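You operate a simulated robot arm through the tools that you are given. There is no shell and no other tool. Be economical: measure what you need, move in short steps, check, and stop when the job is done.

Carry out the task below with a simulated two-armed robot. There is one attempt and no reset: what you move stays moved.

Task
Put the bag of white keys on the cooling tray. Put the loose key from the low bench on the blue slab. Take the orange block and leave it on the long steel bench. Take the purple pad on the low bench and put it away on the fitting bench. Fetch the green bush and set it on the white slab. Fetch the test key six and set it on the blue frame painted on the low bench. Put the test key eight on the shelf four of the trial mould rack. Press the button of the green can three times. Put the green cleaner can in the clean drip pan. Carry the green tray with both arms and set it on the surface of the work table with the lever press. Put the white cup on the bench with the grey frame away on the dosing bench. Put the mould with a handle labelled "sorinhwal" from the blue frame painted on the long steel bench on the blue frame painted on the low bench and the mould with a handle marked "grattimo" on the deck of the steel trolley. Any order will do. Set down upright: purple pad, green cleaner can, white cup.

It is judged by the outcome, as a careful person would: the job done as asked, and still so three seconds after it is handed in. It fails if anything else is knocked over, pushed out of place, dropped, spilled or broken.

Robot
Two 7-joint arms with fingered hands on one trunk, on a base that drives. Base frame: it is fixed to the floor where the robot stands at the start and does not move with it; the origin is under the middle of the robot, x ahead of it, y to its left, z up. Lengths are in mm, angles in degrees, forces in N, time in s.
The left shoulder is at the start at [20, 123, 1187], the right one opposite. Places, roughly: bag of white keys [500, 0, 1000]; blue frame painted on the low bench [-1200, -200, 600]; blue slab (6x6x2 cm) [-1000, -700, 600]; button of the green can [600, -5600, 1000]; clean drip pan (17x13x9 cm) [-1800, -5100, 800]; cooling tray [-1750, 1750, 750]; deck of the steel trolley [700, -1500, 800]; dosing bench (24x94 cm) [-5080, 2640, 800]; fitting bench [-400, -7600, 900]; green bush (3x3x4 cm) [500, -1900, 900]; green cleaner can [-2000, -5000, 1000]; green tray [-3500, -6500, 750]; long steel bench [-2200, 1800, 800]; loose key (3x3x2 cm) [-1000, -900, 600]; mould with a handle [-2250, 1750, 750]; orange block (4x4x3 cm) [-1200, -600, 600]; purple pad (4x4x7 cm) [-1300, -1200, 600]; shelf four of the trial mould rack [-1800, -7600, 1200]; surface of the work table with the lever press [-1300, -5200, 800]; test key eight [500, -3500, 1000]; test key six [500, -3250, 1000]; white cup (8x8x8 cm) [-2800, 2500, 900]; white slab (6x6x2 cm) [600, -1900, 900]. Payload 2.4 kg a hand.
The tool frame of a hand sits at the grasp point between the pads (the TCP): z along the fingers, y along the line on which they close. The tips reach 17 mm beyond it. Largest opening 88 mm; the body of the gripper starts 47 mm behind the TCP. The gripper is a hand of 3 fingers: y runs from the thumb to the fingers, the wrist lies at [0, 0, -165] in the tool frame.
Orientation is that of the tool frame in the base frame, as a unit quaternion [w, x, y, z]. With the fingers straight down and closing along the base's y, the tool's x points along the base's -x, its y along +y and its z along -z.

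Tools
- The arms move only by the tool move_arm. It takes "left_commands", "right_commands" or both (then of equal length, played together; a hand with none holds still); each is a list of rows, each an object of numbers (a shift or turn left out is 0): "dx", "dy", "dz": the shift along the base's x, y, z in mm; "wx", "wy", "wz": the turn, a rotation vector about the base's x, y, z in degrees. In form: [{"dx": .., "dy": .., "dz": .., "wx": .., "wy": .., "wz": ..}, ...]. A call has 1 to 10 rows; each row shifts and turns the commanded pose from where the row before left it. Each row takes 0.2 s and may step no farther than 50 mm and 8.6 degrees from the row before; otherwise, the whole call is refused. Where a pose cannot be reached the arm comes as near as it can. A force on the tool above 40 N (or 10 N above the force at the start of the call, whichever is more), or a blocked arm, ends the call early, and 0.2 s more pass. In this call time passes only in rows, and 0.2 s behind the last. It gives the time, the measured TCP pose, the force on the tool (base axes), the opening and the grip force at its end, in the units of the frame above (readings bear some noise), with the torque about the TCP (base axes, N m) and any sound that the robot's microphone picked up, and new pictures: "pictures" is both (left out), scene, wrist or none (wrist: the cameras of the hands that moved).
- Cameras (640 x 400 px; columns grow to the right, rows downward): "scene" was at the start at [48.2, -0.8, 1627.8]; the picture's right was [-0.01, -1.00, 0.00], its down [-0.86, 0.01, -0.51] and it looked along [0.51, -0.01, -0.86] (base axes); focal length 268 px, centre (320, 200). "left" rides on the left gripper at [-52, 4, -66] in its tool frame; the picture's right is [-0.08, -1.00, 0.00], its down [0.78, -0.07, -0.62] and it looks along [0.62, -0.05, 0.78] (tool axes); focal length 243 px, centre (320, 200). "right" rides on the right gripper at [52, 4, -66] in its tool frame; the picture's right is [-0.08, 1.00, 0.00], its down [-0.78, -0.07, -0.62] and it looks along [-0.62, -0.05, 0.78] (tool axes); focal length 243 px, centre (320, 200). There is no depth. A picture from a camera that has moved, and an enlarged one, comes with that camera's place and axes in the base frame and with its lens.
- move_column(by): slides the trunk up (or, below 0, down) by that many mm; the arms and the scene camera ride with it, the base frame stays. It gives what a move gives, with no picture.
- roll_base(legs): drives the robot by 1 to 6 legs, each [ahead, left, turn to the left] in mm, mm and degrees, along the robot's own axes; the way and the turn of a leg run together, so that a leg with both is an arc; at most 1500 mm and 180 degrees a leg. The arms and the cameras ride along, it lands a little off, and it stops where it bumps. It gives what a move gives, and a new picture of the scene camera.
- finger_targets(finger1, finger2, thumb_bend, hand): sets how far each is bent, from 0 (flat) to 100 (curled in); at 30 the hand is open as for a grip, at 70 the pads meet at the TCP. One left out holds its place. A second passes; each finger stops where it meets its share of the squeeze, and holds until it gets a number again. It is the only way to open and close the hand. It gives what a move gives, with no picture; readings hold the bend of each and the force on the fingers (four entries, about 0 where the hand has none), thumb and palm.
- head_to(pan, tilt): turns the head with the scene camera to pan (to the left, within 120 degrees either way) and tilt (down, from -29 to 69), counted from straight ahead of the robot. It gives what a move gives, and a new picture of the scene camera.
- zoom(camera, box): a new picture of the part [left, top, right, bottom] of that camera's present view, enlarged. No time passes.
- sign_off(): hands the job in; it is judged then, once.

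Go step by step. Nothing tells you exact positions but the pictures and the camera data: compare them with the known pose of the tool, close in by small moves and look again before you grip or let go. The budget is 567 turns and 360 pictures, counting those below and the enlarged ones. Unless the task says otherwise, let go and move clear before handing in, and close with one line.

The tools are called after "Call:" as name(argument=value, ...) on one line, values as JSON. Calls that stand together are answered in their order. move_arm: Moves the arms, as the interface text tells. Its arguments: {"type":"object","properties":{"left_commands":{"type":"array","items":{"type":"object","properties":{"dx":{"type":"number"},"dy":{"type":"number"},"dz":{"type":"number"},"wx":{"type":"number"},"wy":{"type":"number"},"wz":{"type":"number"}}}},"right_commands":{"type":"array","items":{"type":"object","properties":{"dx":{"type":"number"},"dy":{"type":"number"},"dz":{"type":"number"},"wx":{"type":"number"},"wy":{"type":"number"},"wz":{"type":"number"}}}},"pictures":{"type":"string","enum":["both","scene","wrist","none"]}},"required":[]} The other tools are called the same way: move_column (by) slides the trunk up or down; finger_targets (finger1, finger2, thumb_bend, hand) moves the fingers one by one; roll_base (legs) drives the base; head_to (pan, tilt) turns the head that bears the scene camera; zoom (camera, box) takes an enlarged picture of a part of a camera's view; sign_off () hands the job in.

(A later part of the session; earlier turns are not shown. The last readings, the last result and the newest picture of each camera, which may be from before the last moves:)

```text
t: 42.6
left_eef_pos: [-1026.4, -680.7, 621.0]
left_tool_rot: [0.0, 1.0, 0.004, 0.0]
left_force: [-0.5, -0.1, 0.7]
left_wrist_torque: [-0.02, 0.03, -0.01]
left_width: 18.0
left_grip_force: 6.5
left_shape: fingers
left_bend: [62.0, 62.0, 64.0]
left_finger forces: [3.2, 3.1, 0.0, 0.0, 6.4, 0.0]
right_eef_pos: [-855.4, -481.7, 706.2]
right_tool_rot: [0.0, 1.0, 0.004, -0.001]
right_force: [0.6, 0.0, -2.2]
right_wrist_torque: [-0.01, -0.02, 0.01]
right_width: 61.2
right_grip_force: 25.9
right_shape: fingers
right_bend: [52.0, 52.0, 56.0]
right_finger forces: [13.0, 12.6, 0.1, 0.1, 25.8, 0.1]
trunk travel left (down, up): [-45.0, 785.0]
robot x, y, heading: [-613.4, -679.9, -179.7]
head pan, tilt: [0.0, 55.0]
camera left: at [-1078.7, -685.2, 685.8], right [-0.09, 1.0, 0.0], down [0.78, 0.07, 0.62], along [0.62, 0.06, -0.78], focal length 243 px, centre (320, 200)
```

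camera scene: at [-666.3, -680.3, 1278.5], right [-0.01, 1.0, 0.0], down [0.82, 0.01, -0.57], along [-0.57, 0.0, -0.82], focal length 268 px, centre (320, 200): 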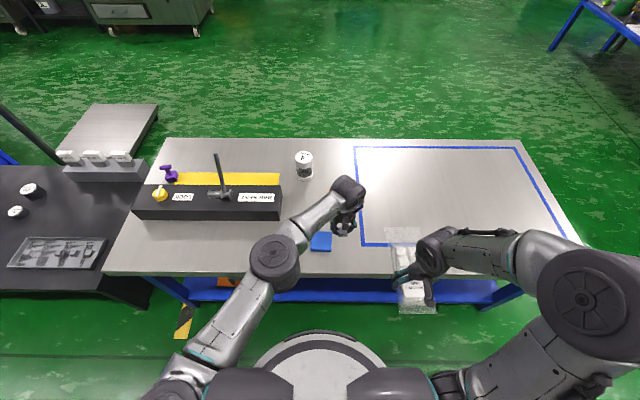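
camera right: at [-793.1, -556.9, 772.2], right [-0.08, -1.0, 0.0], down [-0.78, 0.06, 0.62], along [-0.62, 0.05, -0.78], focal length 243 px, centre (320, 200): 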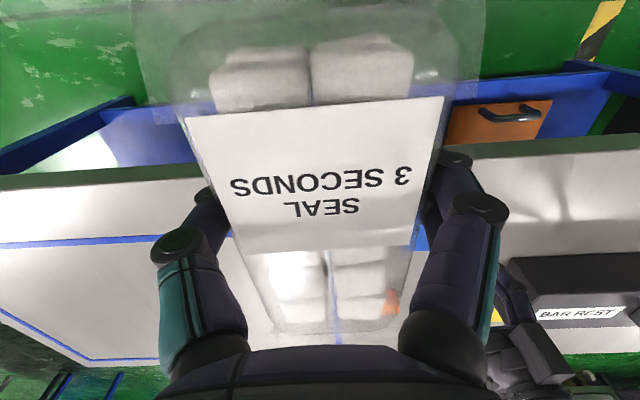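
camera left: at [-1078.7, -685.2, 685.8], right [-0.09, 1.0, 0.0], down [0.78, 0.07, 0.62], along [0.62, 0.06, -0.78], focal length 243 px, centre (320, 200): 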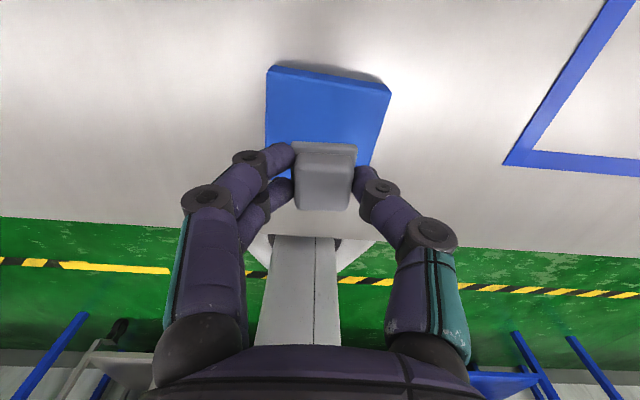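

The key is above the slab centre now; lowering gently.

Call:
move_arm(left_commands=[{"dz": -15, "dy": 2}, {"dz": -7}], pictures="wrist")

```text
t: 43.2
left_eef_pos: [-1026.5, -677.3, 599.3]
left_tool_rot: [0.0, 1.0, 0.004, 0.0]
left_force: [-0.2, 0.0, 0.5]
left_wrist_torque: [-0.03, 0.04, -0.03]
left_width: 18.0
left_grip_force: 6.6
left_shape: fingers
left_bend: [62.0, 62.0, 64.0]
left_finger forces: [3.3, 3.1, 0.1, 0.0, 6.5, 0.1]
right_eef_pos: [-855.2, -481.9, 706.3]
right_tool_rot: [0.0, 1.0, 0.005, 0.0]
right_force: [0.7, 0.1, -2.5]
right_wrist_torque: [0.01, 0.0, 0.01]
right_width: 61.2
right_grip_force: 26.0
right_shape: fingers
right_bend: [52.0, 52.0, 56.0]
right_finger forces: [13.1, 12.7, 0.0, 0.0, 25.8, 0.0]
trunk travel left (down, up): [-45.0, 785.0]
robot x, y, heading: [-613.9, -679.2, -179.5]
head pan, tilt: [0.0, 55.0]
camera left: at [-1078.6, -682.3, 664.2], right [-0.09, 1.0, 0.0], down [0.78, 0.07, 0.62], along [0.62, 0.06, -0.78], focal length 243 px, centre (320, 200)
```

left: 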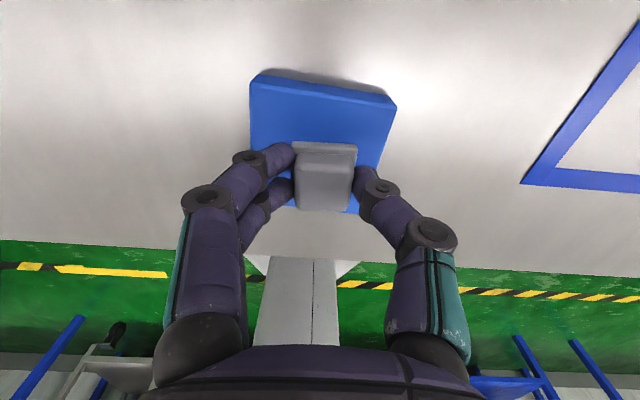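

Call:
move_arm(left_commands=[{"dz": -4, "dx": 3}, {"dz": -2.5}], pictures="none")

Call:
finger_targets(hand="left", finger1=45, finger2=45, thumb_bend=45)

Call:
move_arm(left_commands=[{"dz": 40}], pictures="wrist")

```text
t: 43.9
left_eef_pos: [-1024.1, -677.0, 592.3]
left_tool_rot: [0.0, 1.0, 0.004, 0.0]
left_force: [-0.4, -0.2, 0.1]
left_wrist_torque: [0.03, 0.01, 0.01]
left_width: 17.8
left_grip_force: 7.2
left_shape: fingers
left_bend: [62.0, 62.0, 64.0]
left_finger forces: [3.3, 3.2, 0.1, 0.1, 6.4, 0.0]
right_eef_pos: [-854.2, -481.4, 706.6]
right_tool_rot: [0.0, 1.0, 0.004, 0.0]
right_force: [1.0, -0.4, -2.0]
right_wrist_torque: [-0.02, -0.04, 0.0]
right_width: 61.1
right_grip_force: 25.6
right_shape: fingers
right_bend: [52.0, 52.0, 56.0]
right_finger forces: [13.0, 12.8, 0.0, 0.0, 25.8, 0.0]
trunk travel left (down, up): [-45.0, 785.0]
robot x, y, heading: [-614.8, -678.4, -179.7]
head pan, tilt: [0.0, 55.0]
```

```text
t: 44.9
left_eef_pos: [-1023.3, -676.9, 592.8]
left_tool_rot: [-0.001, 1.0, 0.004, 0.0]
left_force: [-0.6, 0.4, 0.7]
left_wrist_torque: [-0.02, 0.0, 0.01]
left_width: 50.6
left_grip_force: 0.1
left_shape: fingers
left_bend: [45.0, 45.0, 45.0]
left_finger forces: [0.1, 0.0, 0.0, 0.1, 0.0, 0.0]
right_eef_pos: [-855.2, -482.4, 708.1]
right_tool_rot: [0.0, 1.0, 0.005, 0.0]
right_force: [-0.5, -1.3, -2.4]
right_wrist_torque: [0.02, -0.05, -0.01]
right_width: 61.2
right_grip_force: 25.8
right_shape: fingers
right_bend: [52.0, 52.0, 56.0]
right_finger forces: [13.0, 12.7, 0.0, 0.0, 25.9, 0.1]
trunk travel left (down, up): [-45.0, 785.0]
robot x, y, heading: [-617.5, -680.5, -179.2]
head pan, tilt: [0.0, 55.0]
```

```text
t: 45.2
left_eef_pos: [-1023.1, -677.1, 632.3]
left_tool_rot: [0.0, 1.0, 0.005, 0.0]
left_force: [0.4, -0.7, -0.1]
left_wrist_torque: [0.0, -0.01, 0.04]
left_width: 50.9
left_grip_force: 0.1
left_shape: fingers
left_bend: [45.0, 45.0, 45.0]
left_finger forces: [0.0, 0.0, 0.1, 0.1, 0.0, 0.1]
right_eef_pos: [-855.4, -481.4, 706.4]
right_tool_rot: [0.0, 1.0, 0.004, 0.0]
right_force: [0.2, -0.2, -2.1]
right_wrist_torque: [-0.01, -0.04, -0.01]
right_width: 61.5
right_grip_force: 25.7
right_shape: fingers
right_bend: [52.0, 52.0, 56.0]
right_finger forces: [13.0, 12.7, 0.0, 0.0, 25.9, 0.0]
trunk travel left (down, up): [-45.0, 785.0]
robot x, y, heading: [-615.1, -680.2, -179.3]
head pan, tilt: [0.0, 55.0]
camera left: at [-1076.5, -682.0, 697.8], right [-0.09, 1.0, 0.0], down [0.78, 0.07, 0.62], along [0.62, 0.06, -0.78], focal length 243 px, centre (320, 200)
```

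left: 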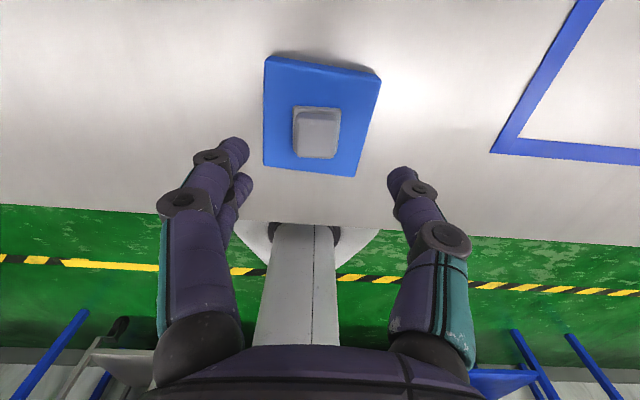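

Key rests on the slab. Next the orange block: I'll raise the left hand, open, tilt it forward and shift the base to be in line.

Call:
move_arm(left_commands=[{"dz": 40}, {"dz": 40}, {"wy": 8}, {"wy": 8}, {"wy": 8}, {"wy": 8}, {"wy": 8}], pictures="none")

Call:
finger_targets(hand="left", finger1=30, finger2=30, thumb_bend=30)

Call:
roll_base(legs=[[12, -110, 0]])

```text
t: 46.9
left_eef_pos: [-1022.6, -678.8, 712.2]
left_tool_rot: [-0.001, 0.939, 0.004, -0.343]
left_force: [0.7, -0.2, 0.0]
left_wrist_torque: [-0.01, -0.01, 0.0]
left_width: 50.9
left_grip_force: 0.1
left_shape: fingers
left_bend: [45.0, 45.0, 45.0]
left_finger forces: [0.0, 0.0, 0.0, 0.1, 0.1, 0.0]
right_eef_pos: [-854.4, -482.5, 705.9]
right_tool_rot: [0.0, 1.0, 0.004, 0.0]
right_force: [0.1, -0.4, -2.1]
right_wrist_torque: [0.01, -0.04, -0.03]
right_width: 61.1
right_grip_force: 25.5
right_shape: fingers
right_bend: [52.0, 52.0, 56.0]
right_finger forces: [13.1, 12.6, 0.0, 0.0, 25.7, 0.0]
trunk travel left (down, up): [-45.0, 785.0]
robot x, y, heading: [-616.1, -683.0, -179.5]
head pan, tilt: [0.0, 55.0]
```

```text
t: 47.9
left_eef_pos: [-1023.0, -678.5, 712.5]
left_tool_rot: [-0.001, 0.94, 0.004, -0.341]
left_force: [-0.1, 0.1, 0.2]
left_wrist_torque: [0.0, -0.01, -0.01]
left_width: 84.2
left_grip_force: 0.0
left_shape: fingers
left_bend: [30.0, 30.0, 30.0]
left_finger forces: [0.0, 0.1, 0.1, 0.0, 0.0, 0.0]
right_eef_pos: [-855.8, -482.5, 706.7]
right_tool_rot: [0.0, 1.0, 0.005, 0.001]
right_force: [0.3, -1.3, -1.9]
right_wrist_torque: [0.03, -0.1, 0.03]
right_width: 61.1
right_grip_force: 25.5
right_shape: fingers
right_bend: [52.0, 52.0, 56.0]
right_finger forces: [13.0, 12.7, 0.0, 0.0, 25.7, 0.0]
trunk travel left (down, up): [-45.0, 785.0]
robot x, y, heading: [-616.8, -677.4, -179.6]
head pan, tilt: [0.0, 55.0]
```

```text
t: 49.0
left_eef_pos: [-1036.3, -565.5, 712.6]
left_tool_rot: [-0.001, 0.94, 0.004, -0.342]
left_force: [0.7, 0.0, 0.0]
left_wrist_torque: [-0.02, 0.01, -0.01]
left_width: 84.2
left_grip_force: 0.1
left_shape: fingers
left_bend: [30.0, 30.0, 30.0]
left_finger forces: [0.0, 0.0, 0.0, 0.1, 0.1, 0.1]
right_eef_pos: [-868.6, -370.3, 707.3]
right_tool_rot: [-0.001, 1.0, 0.005, 0.0]
right_force: [0.3, -0.1, -1.0]
right_wrist_torque: [0.0, -0.05, 0.0]
right_width: 61.0
right_grip_force: 25.6
right_shape: fingers
right_bend: [52.0, 52.0, 56.0]
right_finger forces: [13.0, 12.7, 0.1, 0.0, 25.8, 0.1]
trunk travel left (down, up): [-45.0, 785.0]
robot x, y, heading: [-630.1, -570.2, -179.6]
head pan, tilt: [0.0, 55.0]
camera scene: at [-679.3, -568.2, 1278.5], right [-0.01, 1.0, 0.0], down [0.82, 0.01, -0.57], along [-0.57, 0.0, -0.82], focal length 268 px, centre (320, 200)
```

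scene: 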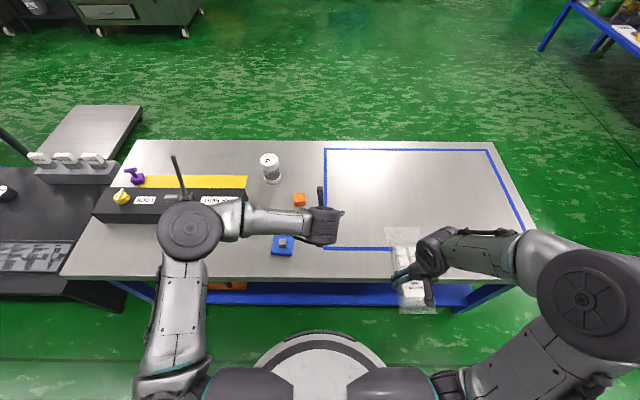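

Call:
move_arm(left_commands=[{"dx": -35, "dy": -25}, {"dx": -35, "dy": -25}, {"dx": -35, "dy": -18, "dz": -20}, {"dx": -25, "dz": -40}], pictures="both")

```text
t: 50.0
left_eef_pos: [-1166.7, -634.0, 653.2]
left_tool_rot: [-0.003, 0.94, 0.002, -0.342]
left_force: [0.0, 0.0, 0.2]
left_wrist_torque: [0.01, 0.02, -0.02]
left_width: 84.2
left_grip_force: 0.1
left_shape: fingers
left_bend: [30.0, 30.0, 30.0]
left_finger forces: [0.0, 0.0, 0.2, 0.1, 0.0, 0.0]
right_eef_pos: [-866.4, -369.7, 706.5]
right_tool_rot: [0.0, 1.0, 0.004, 0.001]
right_force: [0.3, -0.5, -2.1]
right_wrist_torque: [0.01, -0.06, 0.0]
right_width: 61.3
right_grip_force: 25.8
right_shape: fingers
right_bend: [52.0, 52.0, 56.0]
right_finger forces: [12.9, 12.7, 0.0, 0.0, 25.7, 0.0]
trunk travel left (down, up): [-45.0, 785.0]
robot x, y, heading: [-628.7, -569.8, -179.5]
head pan, tilt: [0.0, 55.0]
camera scene: at [-679.3, -568.2, 1278.4], right [-0.01, 1.0, 0.0], down [0.82, 0.01, -0.57], along [-0.57, 0.0, -0.82], focal length 268 px, centre (320, 200)
camera left: at [-1164.8, -638.9, 735.9], right [-0.07, 1.0, 0.06], down [1.0, 0.07, -0.03], along [-0.03, 0.06, -1.0], focal length 243 px, centre (320, 200)
```

scene: 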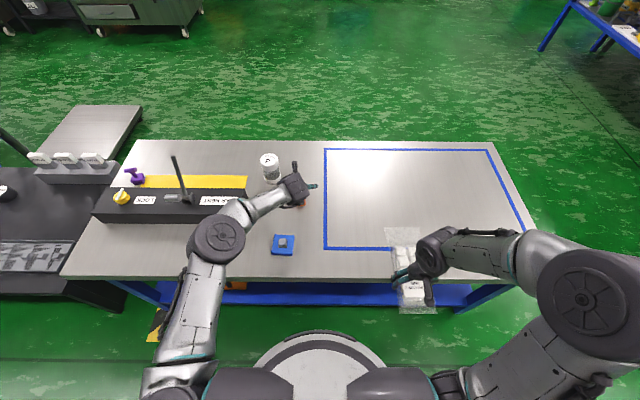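
left: 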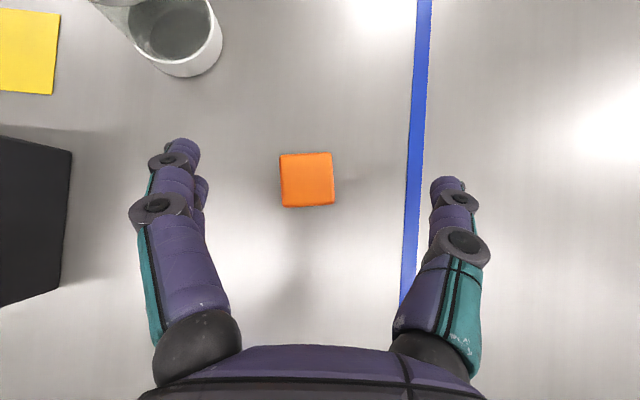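

Call:
move_arm(left_commands=[{"dx": -10, "dy": -5, "dz": -30}, {"dx": -5, "dz": -30}, {"dz": -12}], pictures="wrist")

```text
t: 50.9
left_eef_pos: [-1181.2, -638.4, 581.8]
left_tool_rot: [-0.001, 0.939, 0.004, -0.343]
left_force: [0.2, -0.6, 0.4]
left_wrist_torque: [0.01, -0.02, 0.0]
left_width: 84.1
left_grip_force: 0.1
left_shape: fingers
left_bend: [30.0, 30.0, 30.0]
left_finger forces: [0.1, 0.0, 0.0, 0.0, 0.0, 0.0]
right_eef_pos: [-868.6, -369.9, 706.4]
right_tool_rot: [0.0, 1.0, 0.004, 0.0]
right_force: [-0.5, -0.5, -1.3]
right_wrist_torque: [-0.02, -0.03, 0.01]
right_width: 61.3
right_grip_force: 25.8
right_shape: fingers
right_bend: [52.0, 52.0, 56.0]
right_finger forces: [12.9, 12.7, 0.0, 0.0, 25.9, 0.1]
trunk travel left (down, up): [-45.0, 785.0]
robot x, y, heading: [-631.7, -567.8, -179.5]
head pan, tilt: [0.0, 55.0]
camera left: at [-1179.3, -643.0, 664.4], right [-0.07, 1.0, 0.06], down [1.0, 0.07, -0.03], along [-0.03, 0.06, -1.0], focal length 243 px, centre (320, 200)
```

left: 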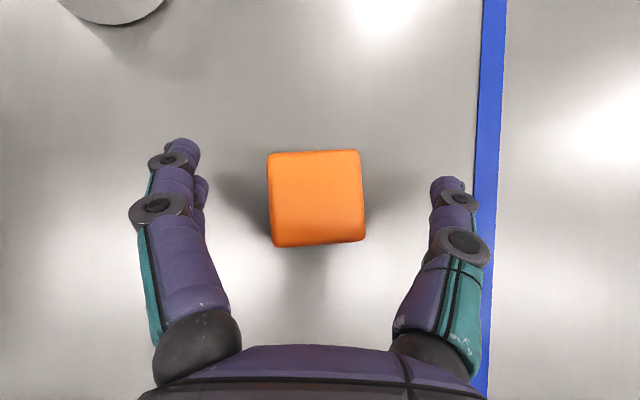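

Well centred. Lowering the last bit and gripping.

Call:
move_arm(left_commands=[{"dz": -9}], pictures="none")

Call:
finger_targets(hand="left", finger1=70, finger2=70, thumb_bend=70)

Call:
move_arm(left_commands=[{"dz": 40}, {"dz": 40, "dx": 20}, {"dz": 40, "dx": 20}, {"dx": 40, "dz": 20}, {"dx": 40, "dy": -20}, {"dx": 40, "dy": -20}], pictures="wrist")

```text
t: 51.2
left_eef_pos: [-1179.8, -638.7, 572.1]
left_tool_rot: [-0.001, 0.94, 0.005, -0.34]
left_force: [-0.4, -0.1, -0.1]
left_wrist_torque: [0.01, 0.02, 0.0]
left_width: 84.0
left_grip_force: 0.0
left_shape: fingers
left_bend: [30.0, 30.0, 30.0]
left_finger forces: [0.0, 0.0, 0.1, 0.1, 0.0, 0.0]
right_eef_pos: [-867.4, -369.1, 706.9]
right_tool_rot: [0.0, 1.0, 0.004, 0.0]
right_force: [0.4, 0.3, -2.4]
right_wrist_torque: [0.02, -0.01, 0.0]
right_width: 61.2
right_grip_force: 25.4
right_shape: fingers
right_bend: [52.0, 52.0, 56.0]
right_finger forces: [13.1, 12.7, 0.0, 0.0, 25.7, 0.1]
trunk travel left (down, up): [-45.0, 785.0]
robot x, y, heading: [-627.6, -565.5, -179.6]
head pan, tilt: [0.0, 55.0]
```

```text
t: 52.2
left_eef_pos: [-1180.7, -638.2, 572.3]
left_tool_rot: [-0.001, 0.94, 0.004, -0.343]
left_force: [-3.5, -4.3, 15.4]
left_wrist_torque: [-0.42, 0.16, -0.05]
left_width: 28.4
left_grip_force: 17.2
left_shape: fingers
left_bend: [55.0, 59.0, 62.0]
left_finger forces: [6.3, 18.0, 0.1, 0.0, 9.1, 0.0]
right_eef_pos: [-867.5, -370.1, 707.3]
right_tool_rot: [0.0, 1.0, 0.004, 0.0]
right_force: [0.3, -0.2, -2.0]
right_wrist_torque: [-0.02, 0.0, -0.01]
right_width: 61.0
right_grip_force: 26.2
right_shape: fingers
right_bend: [52.0, 52.0, 56.0]
right_finger forces: [13.0, 12.7, 0.0, 0.0, 25.8, 0.0]
trunk travel left (down, up): [-45.0, 785.0]
robot x, y, heading: [-627.7, -567.7, -179.4]
head pan, tilt: [0.0, 55.0]
```

```text
t: 53.6
left_eef_pos: [-1193.4, -617.7, 706.0]
left_tool_rot: [-0.001, 0.94, 0.005, -0.341]
left_force: [0.5, 0.1, -0.1]
left_wrist_torque: [-0.03, 0.0, 0.0]
left_width: 28.7
left_grip_force: 10.2
left_shape: fingers
left_bend: [57.0, 59.0, 62.0]
left_finger forces: [5.2, 5.3, 0.0, 0.2, 10.5, 0.0]
left hand out of reach, approached as far as the arm can: row 1, 2, 3, 4, 5, 6
right_eef_pos: [-868.1, -369.8, 705.9]
right_tool_rot: [0.0, 1.0, 0.004, 0.0]
right_force: [-0.2, 0.9, -1.6]
right_wrist_torque: [0.0, -0.04, -0.02]
right_width: 61.3
right_grip_force: 25.7
right_shape: fingers
right_bend: [52.0, 52.0, 56.0]
right_finger forces: [13.0, 12.7, 0.0, 0.1, 25.8, 0.1]
trunk travel left (down, up): [-45.0, 785.0]
robot x, y, heading: [-632.2, -571.4, -179.3]
head pan, tilt: [0.0, 55.0]
camera left: at [-1191.2, -622.4, 789.6], right [-0.07, 1.0, 0.06], down [1.0, 0.07, -0.02], along [-0.03, 0.06, -1.0], focal length 243 px, centre (320, 200)
```

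left: 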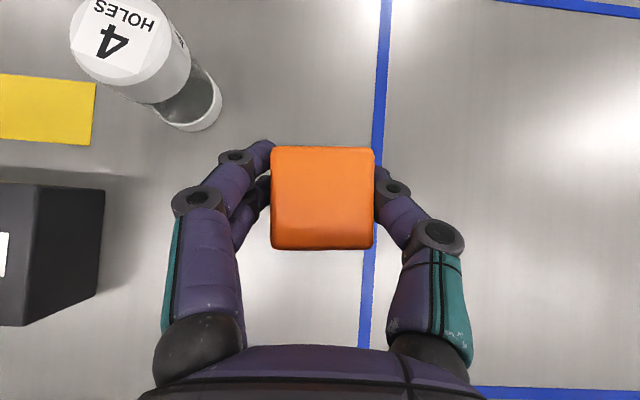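

The block is held; arm is at an awkward limit, so I'll raise the trunk and back the base off first.

Call:
move_column(by=200)

Call:
move_arm(left_commands=[{"wy": -8}, {"wy": -8, "dx": 10}, {"wy": -8, "dx": 20}, {"wy": -8, "dx": 30}, {"wy": -8, "dx": 40}, {"dx": 40}, {"dx": 40}], pictures="scene")

```text
t: 55.8
left_eef_pos: [-1192.7, -617.5, 906.4]
left_tool_rot: [-0.001, 0.94, 0.004, -0.342]
left_force: [-0.1, 0.8, -0.3]
left_wrist_torque: [-0.04, 0.0, 0.01]
left_width: 28.5
left_grip_force: 10.5
left_shape: fingers
left_bend: [57.0, 59.0, 62.0]
left_finger forces: [5.3, 5.2, 0.0, 0.1, 10.5, 0.0]
right_eef_pos: [-867.7, -370.3, 906.3]
right_tool_rot: [0.0, 1.0, 0.004, 0.0]
right_force: [-0.9, -0.2, -1.7]
right_wrist_torque: [0.02, -0.06, 0.03]
right_width: 61.1
right_grip_force: 25.7
right_shape: fingers
right_bend: [52.0, 52.0, 56.0]
right_finger forces: [13.0, 12.7, 0.0, 0.1, 25.8, 0.0]
trunk travel left (down, up): [-245.0, 585.0]
robot x, y, heading: [-628.5, -569.2, -179.5]
head pan, tilt: [0.0, 55.0]
```

```text
t: 57.4
left_eef_pos: [-1083.2, -614.6, 908.9]
left_tool_rot: [0.0, 1.0, 0.005, 0.001]
left_force: [-0.6, -0.9, -0.3]
left_wrist_torque: [-0.02, 0.02, 0.01]
left_width: 28.3
left_grip_force: 10.6
left_shape: fingers
left_bend: [57.0, 59.0, 62.0]
left_finger forces: [5.2, 5.2, 0.0, 0.0, 10.4, 0.1]
left hand out of reach, approached as far as the arm can: row 1, 2, 4, 5, 6, 7
right_eef_pos: [-867.8, -368.7, 906.8]
right_tool_rot: [0.001, 1.0, 0.004, 0.0]
right_force: [-1.3, 0.8, -1.2]
right_wrist_torque: [-0.02, -0.03, 0.02]
right_width: 61.1
right_grip_force: 25.4
right_shape: fingers
right_bend: [52.0, 52.0, 56.0]
right_finger forces: [12.9, 12.7, 0.0, 0.0, 25.8, 0.1]
trunk travel left (down, up): [-245.0, 585.0]
robot x, y, heading: [-629.4, -565.5, -179.8]
head pan, tilt: [0.0, 55.0]
camera scene: at [-679.4, -568.1, 1478.5], right [-0.01, 1.0, 0.0], down [0.82, 0.01, -0.57], along [-0.57, 0.0, -0.82], focal length 268 px, centre (320, 200)
```

scene: 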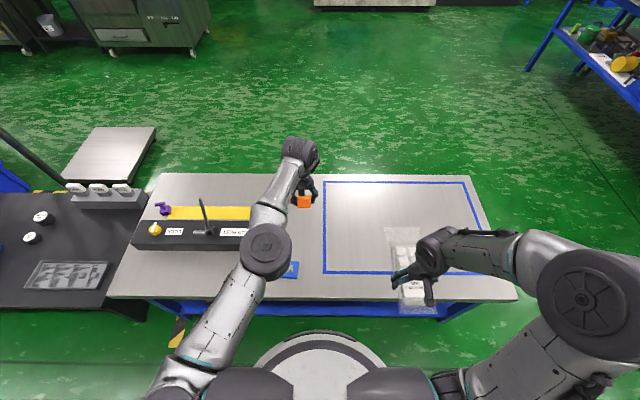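

Call:
move_arm(left_commands=[{"dx": 40, "dy": -20}, {"dx": 40, "dy": -20}, {"dx": 40, "dy": -20}, {"dx": 30, "dy": -20}, {"dx": 0}], pictures="none")

```text
t: 58.6
left_eef_pos: [-1085.7, -621.2, 910.7]
left_tool_rot: [0.0, 1.0, 0.005, 0.0]
left_force: [0.2, 0.0, -0.1]
left_wrist_torque: [-0.02, -0.04, 0.0]
left_width: 28.3
left_grip_force: 10.6
left_shape: fingers
left_bend: [57.0, 59.0, 62.0]
left_finger forces: [5.2, 5.2, 0.0, 0.1, 10.4, 0.0]
left hand out of reach, approached as far as the arm can: row 1, 2, 3, 4
right_eef_pos: [-866.4, -368.6, 906.1]
right_tool_rot: [0.001, 1.0, 0.004, -0.001]
right_force: [-0.4, 0.1, -1.9]
right_wrist_torque: [0.02, -0.08, -0.02]
right_width: 61.3
right_grip_force: 25.6
right_shape: fingers
right_bend: [52.0, 52.0, 56.0]
right_finger forces: [13.0, 12.7, 0.0, 0.1, 25.8, 0.0]
trunk travel left (down, up): [-245.0, 585.0]
robot x, y, heading: [-625.6, -568.0, -179.5]
head pan, tilt: [0.0, 55.0]
```

Call:
move_arm(left_commands=[{"dz": 40}, {"dz": 40}], pictures="none")

Call:
move_arm(left_commands=[{"dz": 10, "dx": 10, "wy": -8}, {"dx": 20, "wy": -8}], pictures="none")

```text
t: 59.2
left_eef_pos: [-1070.0, -618.0, 990.8]
left_tool_rot: [0.001, 1.0, 0.004, 0.0]
left_force: [-0.1, -0.3, -0.6]
left_wrist_torque: [0.0, -0.04, 0.03]
left_width: 28.4
left_grip_force: 10.4
left_shape: fingers
left_bend: [57.0, 59.0, 62.0]
left_finger forces: [5.3, 5.1, 0.1, 0.0, 10.4, 0.0]
left hand out of reach, approached as far as the arm can: row 1, 2
right_eef_pos: [-867.7, -368.9, 906.1]
right_tool_rot: [-0.001, 1.0, 0.004, 0.0]
right_force: [0.0, 0.6, -1.6]
right_wrist_torque: [0.02, -0.02, -0.07]
right_width: 61.0
right_grip_force: 25.9
right_shape: fingers
right_bend: [52.0, 52.0, 56.0]
right_finger forces: [12.9, 12.7, 0.1, 0.0, 25.8, 0.0]
trunk travel left (down, up): [-245.0, 585.0]
robot x, y, heading: [-625.5, -572.5, -179.6]
head pan, tilt: [0.0, 55.0]
```

```text
t: 59.8
left_eef_pos: [-1033.7, -620.3, 996.6]
left_tool_rot: [0.003, 0.993, -0.001, 0.121]
left_force: [-0.4, -0.4, 0.9]
left_wrist_torque: [0.0, 0.0, 0.0]
left_width: 28.5
left_grip_force: 10.5
left_shape: fingers
left_bend: [57.0, 59.0, 62.0]
left_finger forces: [5.2, 5.3, 0.0, 0.1, 10.4, 0.1]
left hand out of reach, approached as far as the arm can: row 1, 2
right_eef_pos: [-868.0, -370.0, 907.7]
right_tool_rot: [0.0, 1.0, 0.004, 0.001]
right_force: [0.1, 0.0, -0.9]
right_wrist_torque: [0.0, -0.02, -0.02]
right_width: 61.3
right_grip_force: 26.2
right_shape: fingers
right_bend: [52.0, 52.0, 56.0]
right_finger forces: [13.0, 12.7, 0.0, 0.0, 25.9, 0.1]
trunk travel left (down, up): [-245.0, 585.0]
robot x, y, heading: [-625.4, -566.9, -179.5]
head pan, tilt: [0.0, 55.0]
```

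Call:
move_arm(left_commands=[{"dy": -40}, {"dy": -40, "dx": 20}, {"dy": -40, "dx": 30, "dz": -20}, {"dx": 30, "dz": -30}, {"dx": 40, "dz": -30}], pictures="scene")

```text
refused: row 3 steps farther than a row can; nothing moved
```

Call:
move_arm(left_commands=[{"dy": -40}, {"dy": -40, "dx": 20}, {"dy": -30, "dx": 30, "dz": -20}, {"dx": 30, "dz": -30}, {"dx": 40, "dz": -25}], pictures="scene")

```text
t: 61.0
left_eef_pos: [-912.2, -730.6, 920.8]
left_tool_rot: [0.0, 0.99, 0.006, 0.14]
left_force: [0.8, 0.5, -0.2]
left_wrist_torque: [-0.01, 0.0, 0.01]
left_width: 28.1
left_grip_force: 10.1
left_shape: fingers
left_bend: [57.0, 59.0, 62.0]
left_finger forces: [5.2, 5.1, 0.1, 0.0, 10.4, 0.1]
right_eef_pos: [-867.5, -369.8, 907.3]
right_tool_rot: [0.0, 1.0, 0.005, 0.001]
right_force: [-0.8, 0.2, -1.8]
right_wrist_torque: [-0.01, -0.06, 0.0]
right_width: 61.1
right_grip_force: 25.9
right_shape: fingers
right_bend: [52.0, 52.0, 56.0]
right_finger forces: [13.0, 12.8, 0.0, 0.1, 25.8, 0.0]
trunk travel left (down, up): [-245.0, 585.0]
robot x, y, heading: [-624.5, -569.8, -179.2]
head pan, tilt: [0.0, 55.0]
camera scene: at [-679.1, -568.4, 1478.5], right [-0.01, 1.0, 0.0], down [0.82, 0.01, -0.57], along [-0.57, 0.0, -0.82], focal length 268 px, centre (320, 200)
```

scene: 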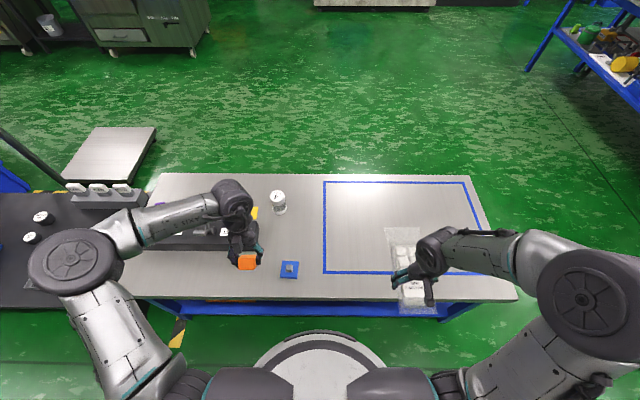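

Block held and arm freed. I'll tidy the hand, back off and drive toward the long steel bench.

Call:
move_arm(left_commands=[{"wy": 8, "dx": 15}, {"wy": 8, "dx": 15}], pictures="none")

Call:
roll_base(legs=[[-200, 0, 0], [0, 0, -90], [1400, 0, 0]])

```text
t: 61.6
left_eef_pos: [-881.8, -730.9, 922.3]
left_tool_rot: [0.0, 1.0, 0.004, 0.0]
left_force: [-0.7, -0.1, 0.0]
left_wrist_torque: [0.0, 0.01, 0.01]
left_width: 28.4
left_grip_force: 10.6
left_shape: fingers
left_bend: [57.0, 59.0, 62.0]
left_finger forces: [5.1, 5.1, 0.1, 0.1, 10.3, 0.1]
right_eef_pos: [-866.8, -370.5, 907.7]
right_tool_rot: [0.0, 1.0, 0.004, 0.0]
right_force: [-0.3, -0.8, -1.6]
right_wrist_torque: [-0.01, -0.02, -0.01]
right_width: 61.1
right_grip_force: 25.4
right_shape: fingers
right_bend: [52.0, 52.0, 56.0]
right_finger forces: [12.9, 12.7, 0.1, 0.0, 25.8, 0.0]
trunk travel left (down, up): [-245.0, 585.0]
robot x, y, heading: [-625.6, -566.2, -179.6]
head pan, tilt: [0.0, 55.0]
```

```text
t: 73.7
left_eef_pos: [-570.1, 1089.4, 921.2]
left_tool_rot: [-0.001, -0.703, 0.711, -0.001]
left_force: [-0.5, -0.4, 0.0]
left_wrist_torque: [0.0, 0.01, 0.0]
left_width: 28.2
left_grip_force: 9.9
left_shape: fingers
left_bend: [58.0, 59.0, 62.0]
left_finger forces: [5.1, 5.0, 0.1, 0.0, 10.1, 0.0]
right_eef_pos: [-208.8, 1067.4, 907.9]
right_tool_rot: [0.0, -0.703, 0.712, 0.001]
right_force: [-0.7, -0.6, -1.9]
right_wrist_torque: [-0.05, 0.02, 0.01]
right_width: 60.9
right_grip_force: 24.9
right_shape: fingers
right_bend: [52.0, 52.0, 56.0]
right_finger forces: [12.5, 12.3, 0.2, 0.0, 25.1, 0.1]
trunk travel left (down, up): [-245.0, 585.0]
robot x, y, heading: [-412.1, 830.8, 89.5]
head pan, tilt: [0.0, 55.0]
camera scene: at [-410.2, 884.1, 1478.5], right [1.0, -0.01, 0.0], down [-0.01, -0.82, -0.57], along [0.01, 0.57, -0.82], focal length 268 px, centre (320, 200)
```

scene: 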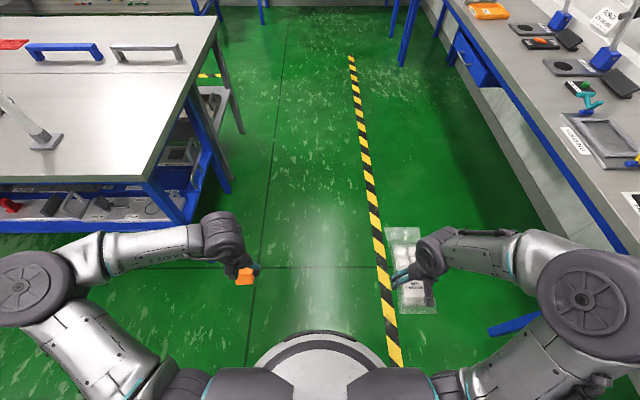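

I'll slide left along the bench and look.

Call:
roll_base(legs=[[0, 1300, 0.5]])

Call:
head_to(pan=0, tilt=35)

```text
t: 80.2
left_eef_pos: [-1883.5, 1100.7, 922.5]
left_tool_rot: [-0.001, -0.705, 0.71, 0.0]
left_force: [0.4, -0.6, -0.4]
left_wrist_torque: [0.01, -0.02, -0.02]
left_width: 28.3
left_grip_force: 10.7
left_shape: fingers
left_bend: [58.0, 59.0, 62.0]
left_finger forces: [5.2, 5.0, 0.1, 0.0, 10.2, 0.1]
right_eef_pos: [-1522.2, 1080.5, 907.3]
right_tool_rot: [0.001, -0.705, 0.709, 0.0]
right_force: [-0.6, -0.1, -1.5]
right_wrist_torque: [-0.06, 0.01, -0.01]
right_width: 61.1
right_grip_force: 25.1
right_shape: fingers
right_bend: [52.0, 52.0, 56.0]
right_finger forces: [12.6, 12.3, 0.1, 0.0, 25.1, 0.0]
trunk travel left (down, up): [-245.0, 585.0]
robot x, y, heading: [-1720.7, 843.4, 89.5]
head pan, tilt: [0.0, 55.0]
camera scene: at [-1723.3, 896.4, 1478.5], right [1.0, -0.01, 0.0], down [-0.01, -0.82, -0.57], along [0.0, 0.57, -0.82], focal length 268 px, centre (320, 200)
```

scene: 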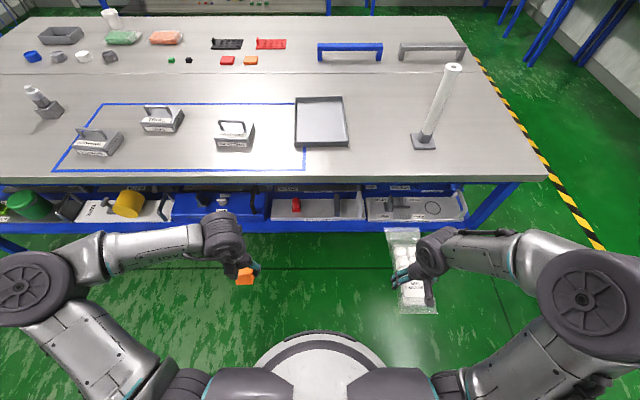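

```text
t: 81.1
left_eef_pos: [-1882.8, 1100.5, 921.6]
left_tool_rot: [-0.001, -0.705, 0.709, -0.001]
left_force: [-1.4, -0.1, -1.1]
left_wrist_torque: [0.01, -0.02, 0.02]
left_width: 28.3
left_grip_force: 10.3
left_shape: fingers
left_bend: [58.0, 59.0, 62.0]
left_finger forces: [5.2, 5.1, 0.0, 0.0, 10.0, 0.1]
right_eef_pos: [-1521.5, 1080.7, 907.4]
right_tool_rot: [0.0, -0.704, 0.71, 0.0]
right_force: [0.7, -0.3, -1.6]
right_wrist_torque: [-0.03, 0.01, 0.0]
right_width: 61.3
right_grip_force: 24.8
right_shape: fingers
right_bend: [52.0, 52.0, 56.0]
right_finger forces: [12.6, 12.3, 0.0, 0.1, 25.1, 0.1]
trunk travel left (down, up): [-245.0, 585.0]
robot x, y, heading: [-1728.1, 843.2, 89.7]
head pan, tilt: [0.0, 35.0]
camera scene: at [-1723.0, 912.4, 1506.6], right [1.0, -0.01, 0.0], down [0.0, -0.57, -0.82], along [0.01, 0.82, -0.57], focal length 268 px, centre (320, 200)
```

scene: 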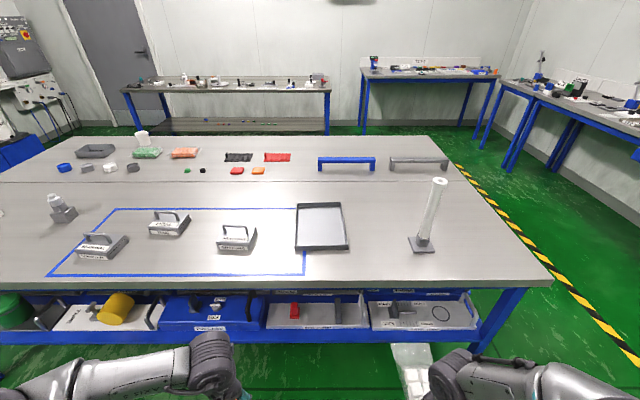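

Three handled moulds in the blue frame and a rimmed tray next to them; zooming to read labels.

Call:
zoom(camera="scene", box=[60, 190, 260, 290])

Call:
zoom(camera="scene", box=[200, 190, 360, 270])

Call:
zoom(camera="scene", box=[30, 60, 350, 220])

```text
3.20 times, centred on (160, 240) of scene
camera zoom: at [-1723.0, 912.4, 1506.6], right [1.0, -0.01, 0.0], down [0.0, -0.57, -0.82], along [0.01, 0.82, -0.57], focal length 858 px, centre (832, 72)
```

zoom: 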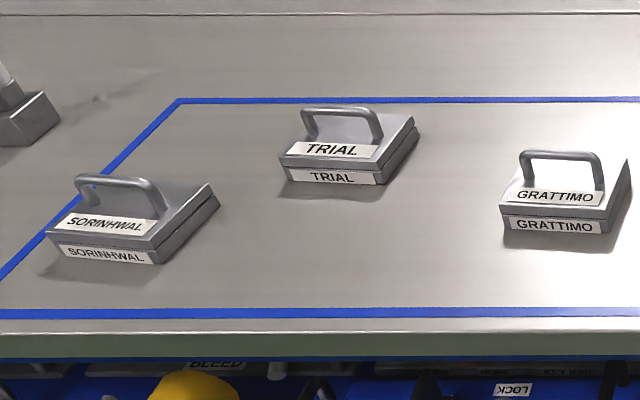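

```text
4.00 times, centred on (280, 230) of scene
camera zoom: at [-1723.0, 912.4, 1506.6], right [1.0, -0.01, 0.0], down [0.0, -0.57, -0.82], along [0.01, 0.82, -0.57], focal length 1073 px, centre (480, 80)
```

zoom: 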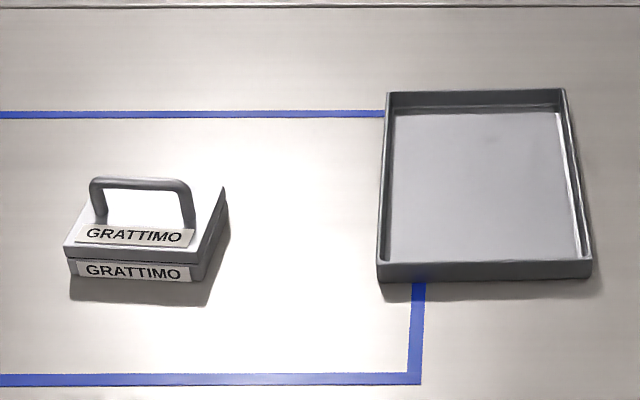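

```text
2.00 times, centred on (190, 140) of scene
camera zoom: at [-1723.0, 912.4, 1506.6], right [1.0, -0.01, 0.0], down [0.0, -0.57, -0.82], along [0.01, 0.82, -0.57], focal length 536 px, centre (580, 320)
```

zoom: 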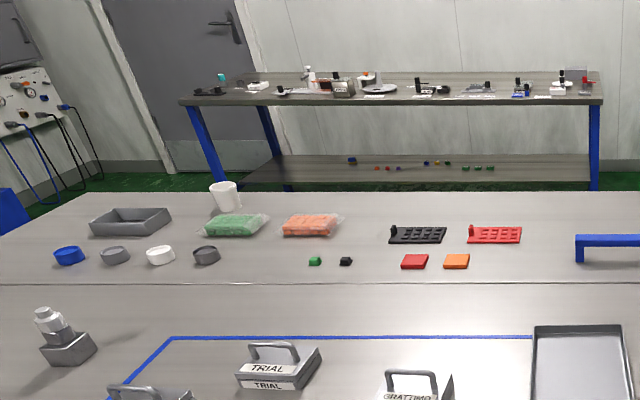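

Sorinhwal is the left mould, Grattimo the right one; the cooling tray is right of them at ≈(-1722,1750); the white cup stands at the far-left of the bench. I'll drive closer and get a second view for heights.

Call:
roll_base(legs=[[0, 120, 0], [290, 0, 0]])

```text
t: 83.9
left_eef_pos: [-2003.0, 1394.4, 921.0]
left_tool_rot: [0.0, -0.704, 0.71, 0.0]
left_force: [-0.4, -0.1, -1.0]
left_wrist_torque: [0.01, 0.01, -0.03]
left_width: 28.0
left_grip_force: 9.8
left_shape: fingers
left_bend: [58.0, 59.0, 62.0]
left_finger forces: [5.1, 5.0, 0.0, 0.0, 10.2, 0.0]
right_eef_pos: [-1642.4, 1374.9, 906.5]
right_tool_rot: [-0.001, -0.705, 0.71, 0.0]
right_force: [0.6, -0.3, -2.1]
right_wrist_torque: [-0.07, 0.0, -0.03]
right_width: 61.1
right_grip_force: 25.4
right_shape: fingers
right_bend: [52.0, 52.0, 56.0]
right_finger forces: [12.6, 12.3, 0.0, 0.0, 25.1, 0.1]
trunk travel left (down, up): [-245.0, 585.0]
robot x, y, heading: [-1843.2, 1139.1, 89.4]
head pan, tilt: [0.0, 35.0]
camera scene: at [-1842.2, 1206.4, 1506.6], right [1.0, -0.01, 0.0], down [0.0, -0.57, -0.82], along [0.01, 0.82, -0.57], focal length 268 px, centre (320, 200)
```

scene: 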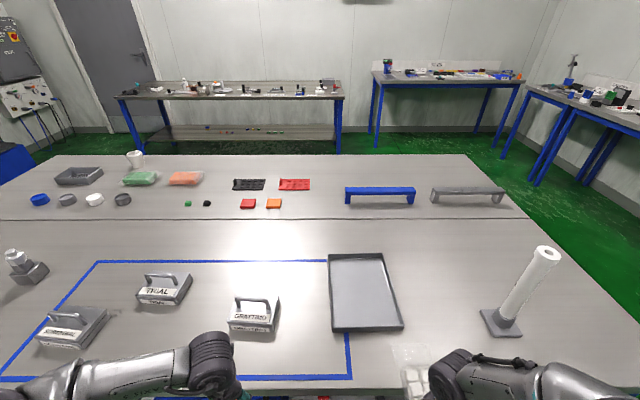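

The bench surface is ≈800 and the tray ≈x[-1804,-1610], y[1590,1858], rim 830. I'll inch forward, lower the trunk a bit, and bring the bag over the tray.

Call:
move_arm(right_commands=[{"dz": 30, "dx": -20}, {"dz": 30, "dx": -20}], pictures="none")

Call:
roll_base(legs=[[35, 0, 0.5]])

Call:
move_column(by=-50)

Call:
move_arm(right_commands=[{"dy": 40, "dx": -5}, {"dy": 40, "dx": -5}, {"dy": 45, "dx": -5}, {"dy": 45, "dx": -5, "wx": 7.5}, {"dy": 45, "dx": -5, "wx": 7.5}])

```text
t: 84.5
left_eef_pos: [-2003.1, 1393.7, 921.3]
left_tool_rot: [-0.002, -0.705, 0.709, -0.001]
left_force: [0.2, 0.3, -0.8]
left_wrist_torque: [-0.03, 0.02, -0.01]
left_width: 28.3
left_grip_force: 10.3
left_shape: fingers
left_bend: [58.0, 59.0, 62.0]
left_finger forces: [5.1, 5.0, 0.1, 0.0, 10.2, 0.0]
right_eef_pos: [-1682.2, 1374.2, 965.4]
right_tool_rot: [0.0, -0.705, 0.709, 0.0]
right_force: [0.8, 0.9, -1.8]
right_wrist_torque: [-0.04, -0.02, 0.04]
right_width: 60.9
right_grip_force: 24.8
right_shape: fingers
right_bend: [52.0, 52.0, 56.0]
right_finger forces: [12.7, 12.3, 0.0, 0.0, 25.2, 0.0]
trunk travel left (down, up): [-245.0, 585.0]
robot x, y, heading: [-1840.4, 1143.2, 89.7]
head pan, tilt: [0.0, 35.0]
```

```text
t: 85.4
left_eef_pos: [-2004.3, 1429.3, 921.2]
left_tool_rot: [0.0, 0.707, -0.707, 0.001]
left_force: [0.3, -0.4, -0.3]
left_wrist_torque: [0.0, 0.04, -0.01]
left_width: 28.0
left_grip_force: 10.5
left_shape: fingers
left_bend: [58.0, 59.0, 62.0]
left_finger forces: [5.1, 5.0, 0.0, 0.1, 10.2, 0.0]
right_eef_pos: [-1684.4, 1410.6, 965.2]
right_tool_rot: [0.0, 0.707, -0.707, 0.0]
right_force: [0.1, -0.4, -1.6]
right_wrist_torque: [-0.03, -0.02, 0.01]
right_width: 60.8
right_grip_force: 25.1
right_shape: fingers
right_bend: [52.0, 52.0, 56.0]
right_finger forces: [12.7, 12.3, 0.1, 0.1, 25.0, 0.0]
trunk travel left (down, up): [-245.0, 585.0]
robot x, y, heading: [-1842.7, 1172.0, 90.0]
head pan, tilt: [0.0, 35.0]
camera scene: at [-1842.7, 1242.8, 1506.6], right [1.0, 0.0, 0.0], down [0.0, -0.57, -0.82], along [0.0, 0.82, -0.57], focal length 268 px, centre (320, 200)
```

scene: 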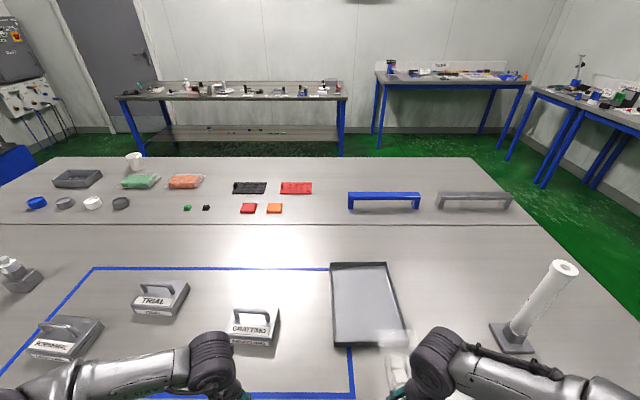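

```text
t: 86.3
left_eef_pos: [-2005.2, 1429.1, 871.0]
left_tool_rot: [0.001, 0.708, -0.707, 0.0]
left_force: [0.2, -0.7, 0.1]
left_wrist_torque: [-0.01, 0.0, 0.02]
left_width: 28.3
left_grip_force: 10.4
left_shape: fingers
left_bend: [58.0, 59.0, 62.0]
left_finger forces: [5.1, 5.0, 0.0, 0.0, 10.2, 0.0]
right_eef_pos: [-1684.3, 1409.8, 915.1]
right_tool_rot: [-0.001, 0.708, -0.706, 0.0]
right_force: [0.2, 0.8, -2.0]
right_wrist_torque: [-0.02, 0.01, -0.04]
right_width: 60.7
right_grip_force: 25.6
right_shape: fingers
right_bend: [52.0, 52.0, 56.0]
right_finger forces: [12.5, 12.3, 0.0, 0.0, 25.1, 0.1]
trunk travel left (down, up): [-195.0, 635.0]
robot x, y, heading: [-1842.0, 1174.9, 90.1]
head pan, tilt: [0.0, 35.0]
```

```text
t: 87.5
left_eef_pos: [-2006.6, 1428.4, 871.1]
left_tool_rot: [0.001, 0.708, -0.707, 0.001]
left_force: [0.1, -0.2, -0.9]
left_wrist_torque: [0.0, -0.02, -0.01]
left_width: 28.3
left_grip_force: 10.0
left_shape: fingers
left_bend: [58.0, 59.0, 62.0]
left_finger forces: [5.1, 5.0, 0.1, 0.0, 10.2, 0.1]
right_eef_pos: [-1709.0, 1628.8, 916.6]
right_tool_rot: [-0.093, 0.702, -0.7, -0.092]
right_force: [-1.5, 0.4, -2.0]
right_wrist_torque: [-0.03, 0.0, 0.02]
right_width: 61.0
right_grip_force: 25.4
right_shape: fingers
right_bend: [52.0, 52.0, 56.0]
right_finger forces: [12.6, 12.4, 0.0, 0.1, 25.2, 0.0]
trunk travel left (down, up): [-195.0, 635.0]
robot x, y, heading: [-1844.2, 1170.3, 90.2]
head pan, tilt: [0.0, 35.0]
camera scene: at [-1842.8, 1242.0, 1456.7], right [1.0, 0.0, 0.0], down [0.0, -0.57, -0.82], along [0.0, 0.82, -0.57], focal length 268 px, centre (320, 200)
camera right: at [-1713.9, 1560.9, 964.9], right [-1.0, 0.08, 0.02], down [0.06, 0.59, 0.8], along [0.05, 0.8, -0.6], focal length 243 px, centre (320, 200)
```

scene: 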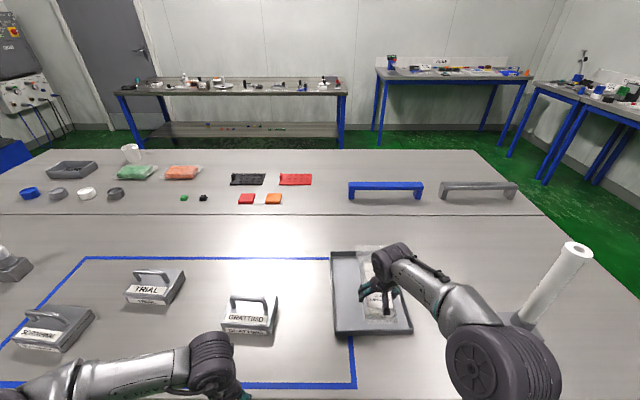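
right: 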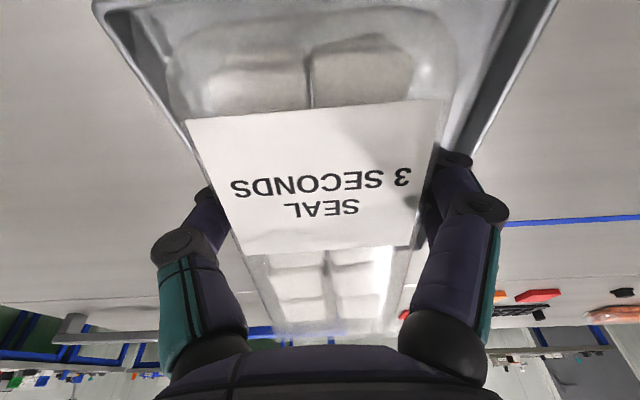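

Call:
move_arm(right_commands=[{"dy": 25, "dx": -3}, {"dy": 22, "dz": -20}, {"dz": -25}, {"dz": -15}], pictures="none")

Call:
head_to(pan=-20, tilt=50)

Call:
zoom(camera="right", box=[0, 0, 640, 400])

```text
t: 88.5
left_eef_pos: [-2003.3, 1427.6, 871.2]
left_tool_rot: [0.001, 0.707, -0.707, 0.001]
left_force: [0.1, 0.2, 0.1]
left_wrist_torque: [0.01, -0.03, 0.0]
left_width: 28.0
left_grip_force: 10.4
left_shape: fingers
left_bend: [58.0, 59.0, 62.0]
left_finger forces: [5.1, 4.9, 0.1, 0.1, 10.2, 0.0]
right_eef_pos: [-1711.5, 1672.2, 854.3]
right_tool_rot: [-0.093, 0.702, -0.7, -0.093]
right_force: [1.4, 2.6, 6.4]
right_wrist_torque: [-0.31, 0.24, -0.07]
right_width: 61.2
right_grip_force: 25.8
right_shape: fingers
right_bend: [54.0, 52.0, 57.0]
right_finger forces: [12.9, 12.5, 0.0, 0.0, 25.6, 0.0]
trunk travel left (down, up): [-195.0, 635.0]
robot x, y, heading: [-1844.3, 1168.2, 90.1]
head pan, tilt: [0.0, 35.0]
```

```text
t: 89.3
left_eef_pos: [-2005.2, 1428.8, 870.9]
left_tool_rot: [0.0, 0.707, -0.707, 0.0]
left_force: [0.1, -0.2, -0.6]
left_wrist_torque: [-0.01, 0.01, 0.01]
left_width: 28.2
left_grip_force: 9.8
left_shape: fingers
left_bend: [58.0, 59.0, 62.0]
left_finger forces: [5.1, 5.0, 0.0, 0.1, 10.2, 0.0]
right_eef_pos: [-1711.7, 1673.8, 853.0]
right_tool_rot: [-0.091, 0.702, -0.7, -0.093]
right_force: [0.3, 2.3, 5.7]
right_wrist_torque: [-0.41, 0.21, -0.02]
right_width: 61.2
right_grip_force: 26.2
right_shape: fingers
right_bend: [54.0, 52.0, 57.0]
right_finger forces: [13.0, 12.4, 0.1, 0.0, 25.6, 0.0]
trunk travel left (down, up): [-195.0, 635.0]
robot x, y, heading: [-1842.2, 1174.1, 90.0]
head pan, tilt: [-20.0, 50.0]
camera scene: at [-1816.5, 1225.8, 1435.0], right [0.94, -0.34, 0.0], down [-0.26, -0.72, -0.64], along [0.22, 0.6, -0.77], focal length 268 px, centre (320, 200)
```

scene: 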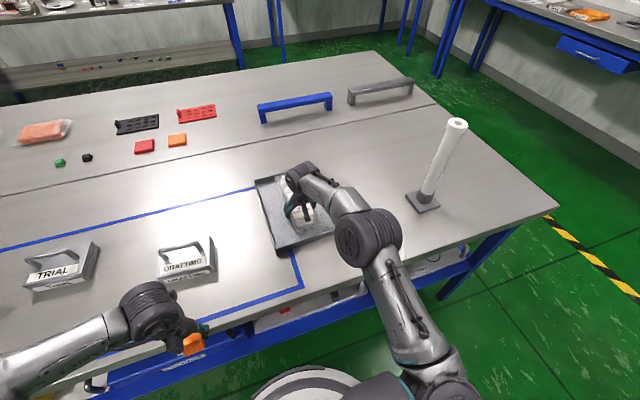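

```text
1.00 times, centred on (320, 200) of right
camera zoom: at [-1717.0, 1605.9, 903.8], right [-1.0, 0.08, 0.02], down [0.06, 0.59, 0.8], along [0.05, 0.8, -0.6], focal length 243 px, centre (320, 200)
```

zoom: 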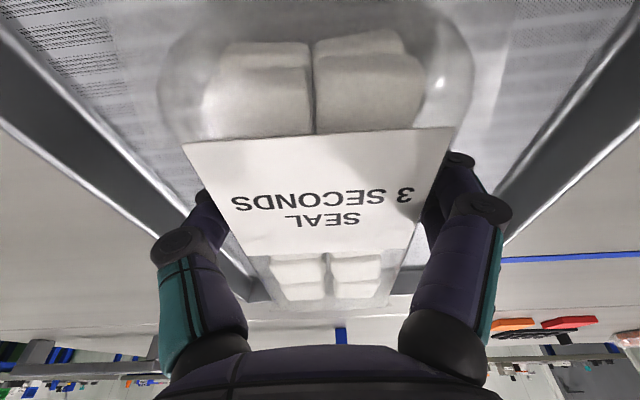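

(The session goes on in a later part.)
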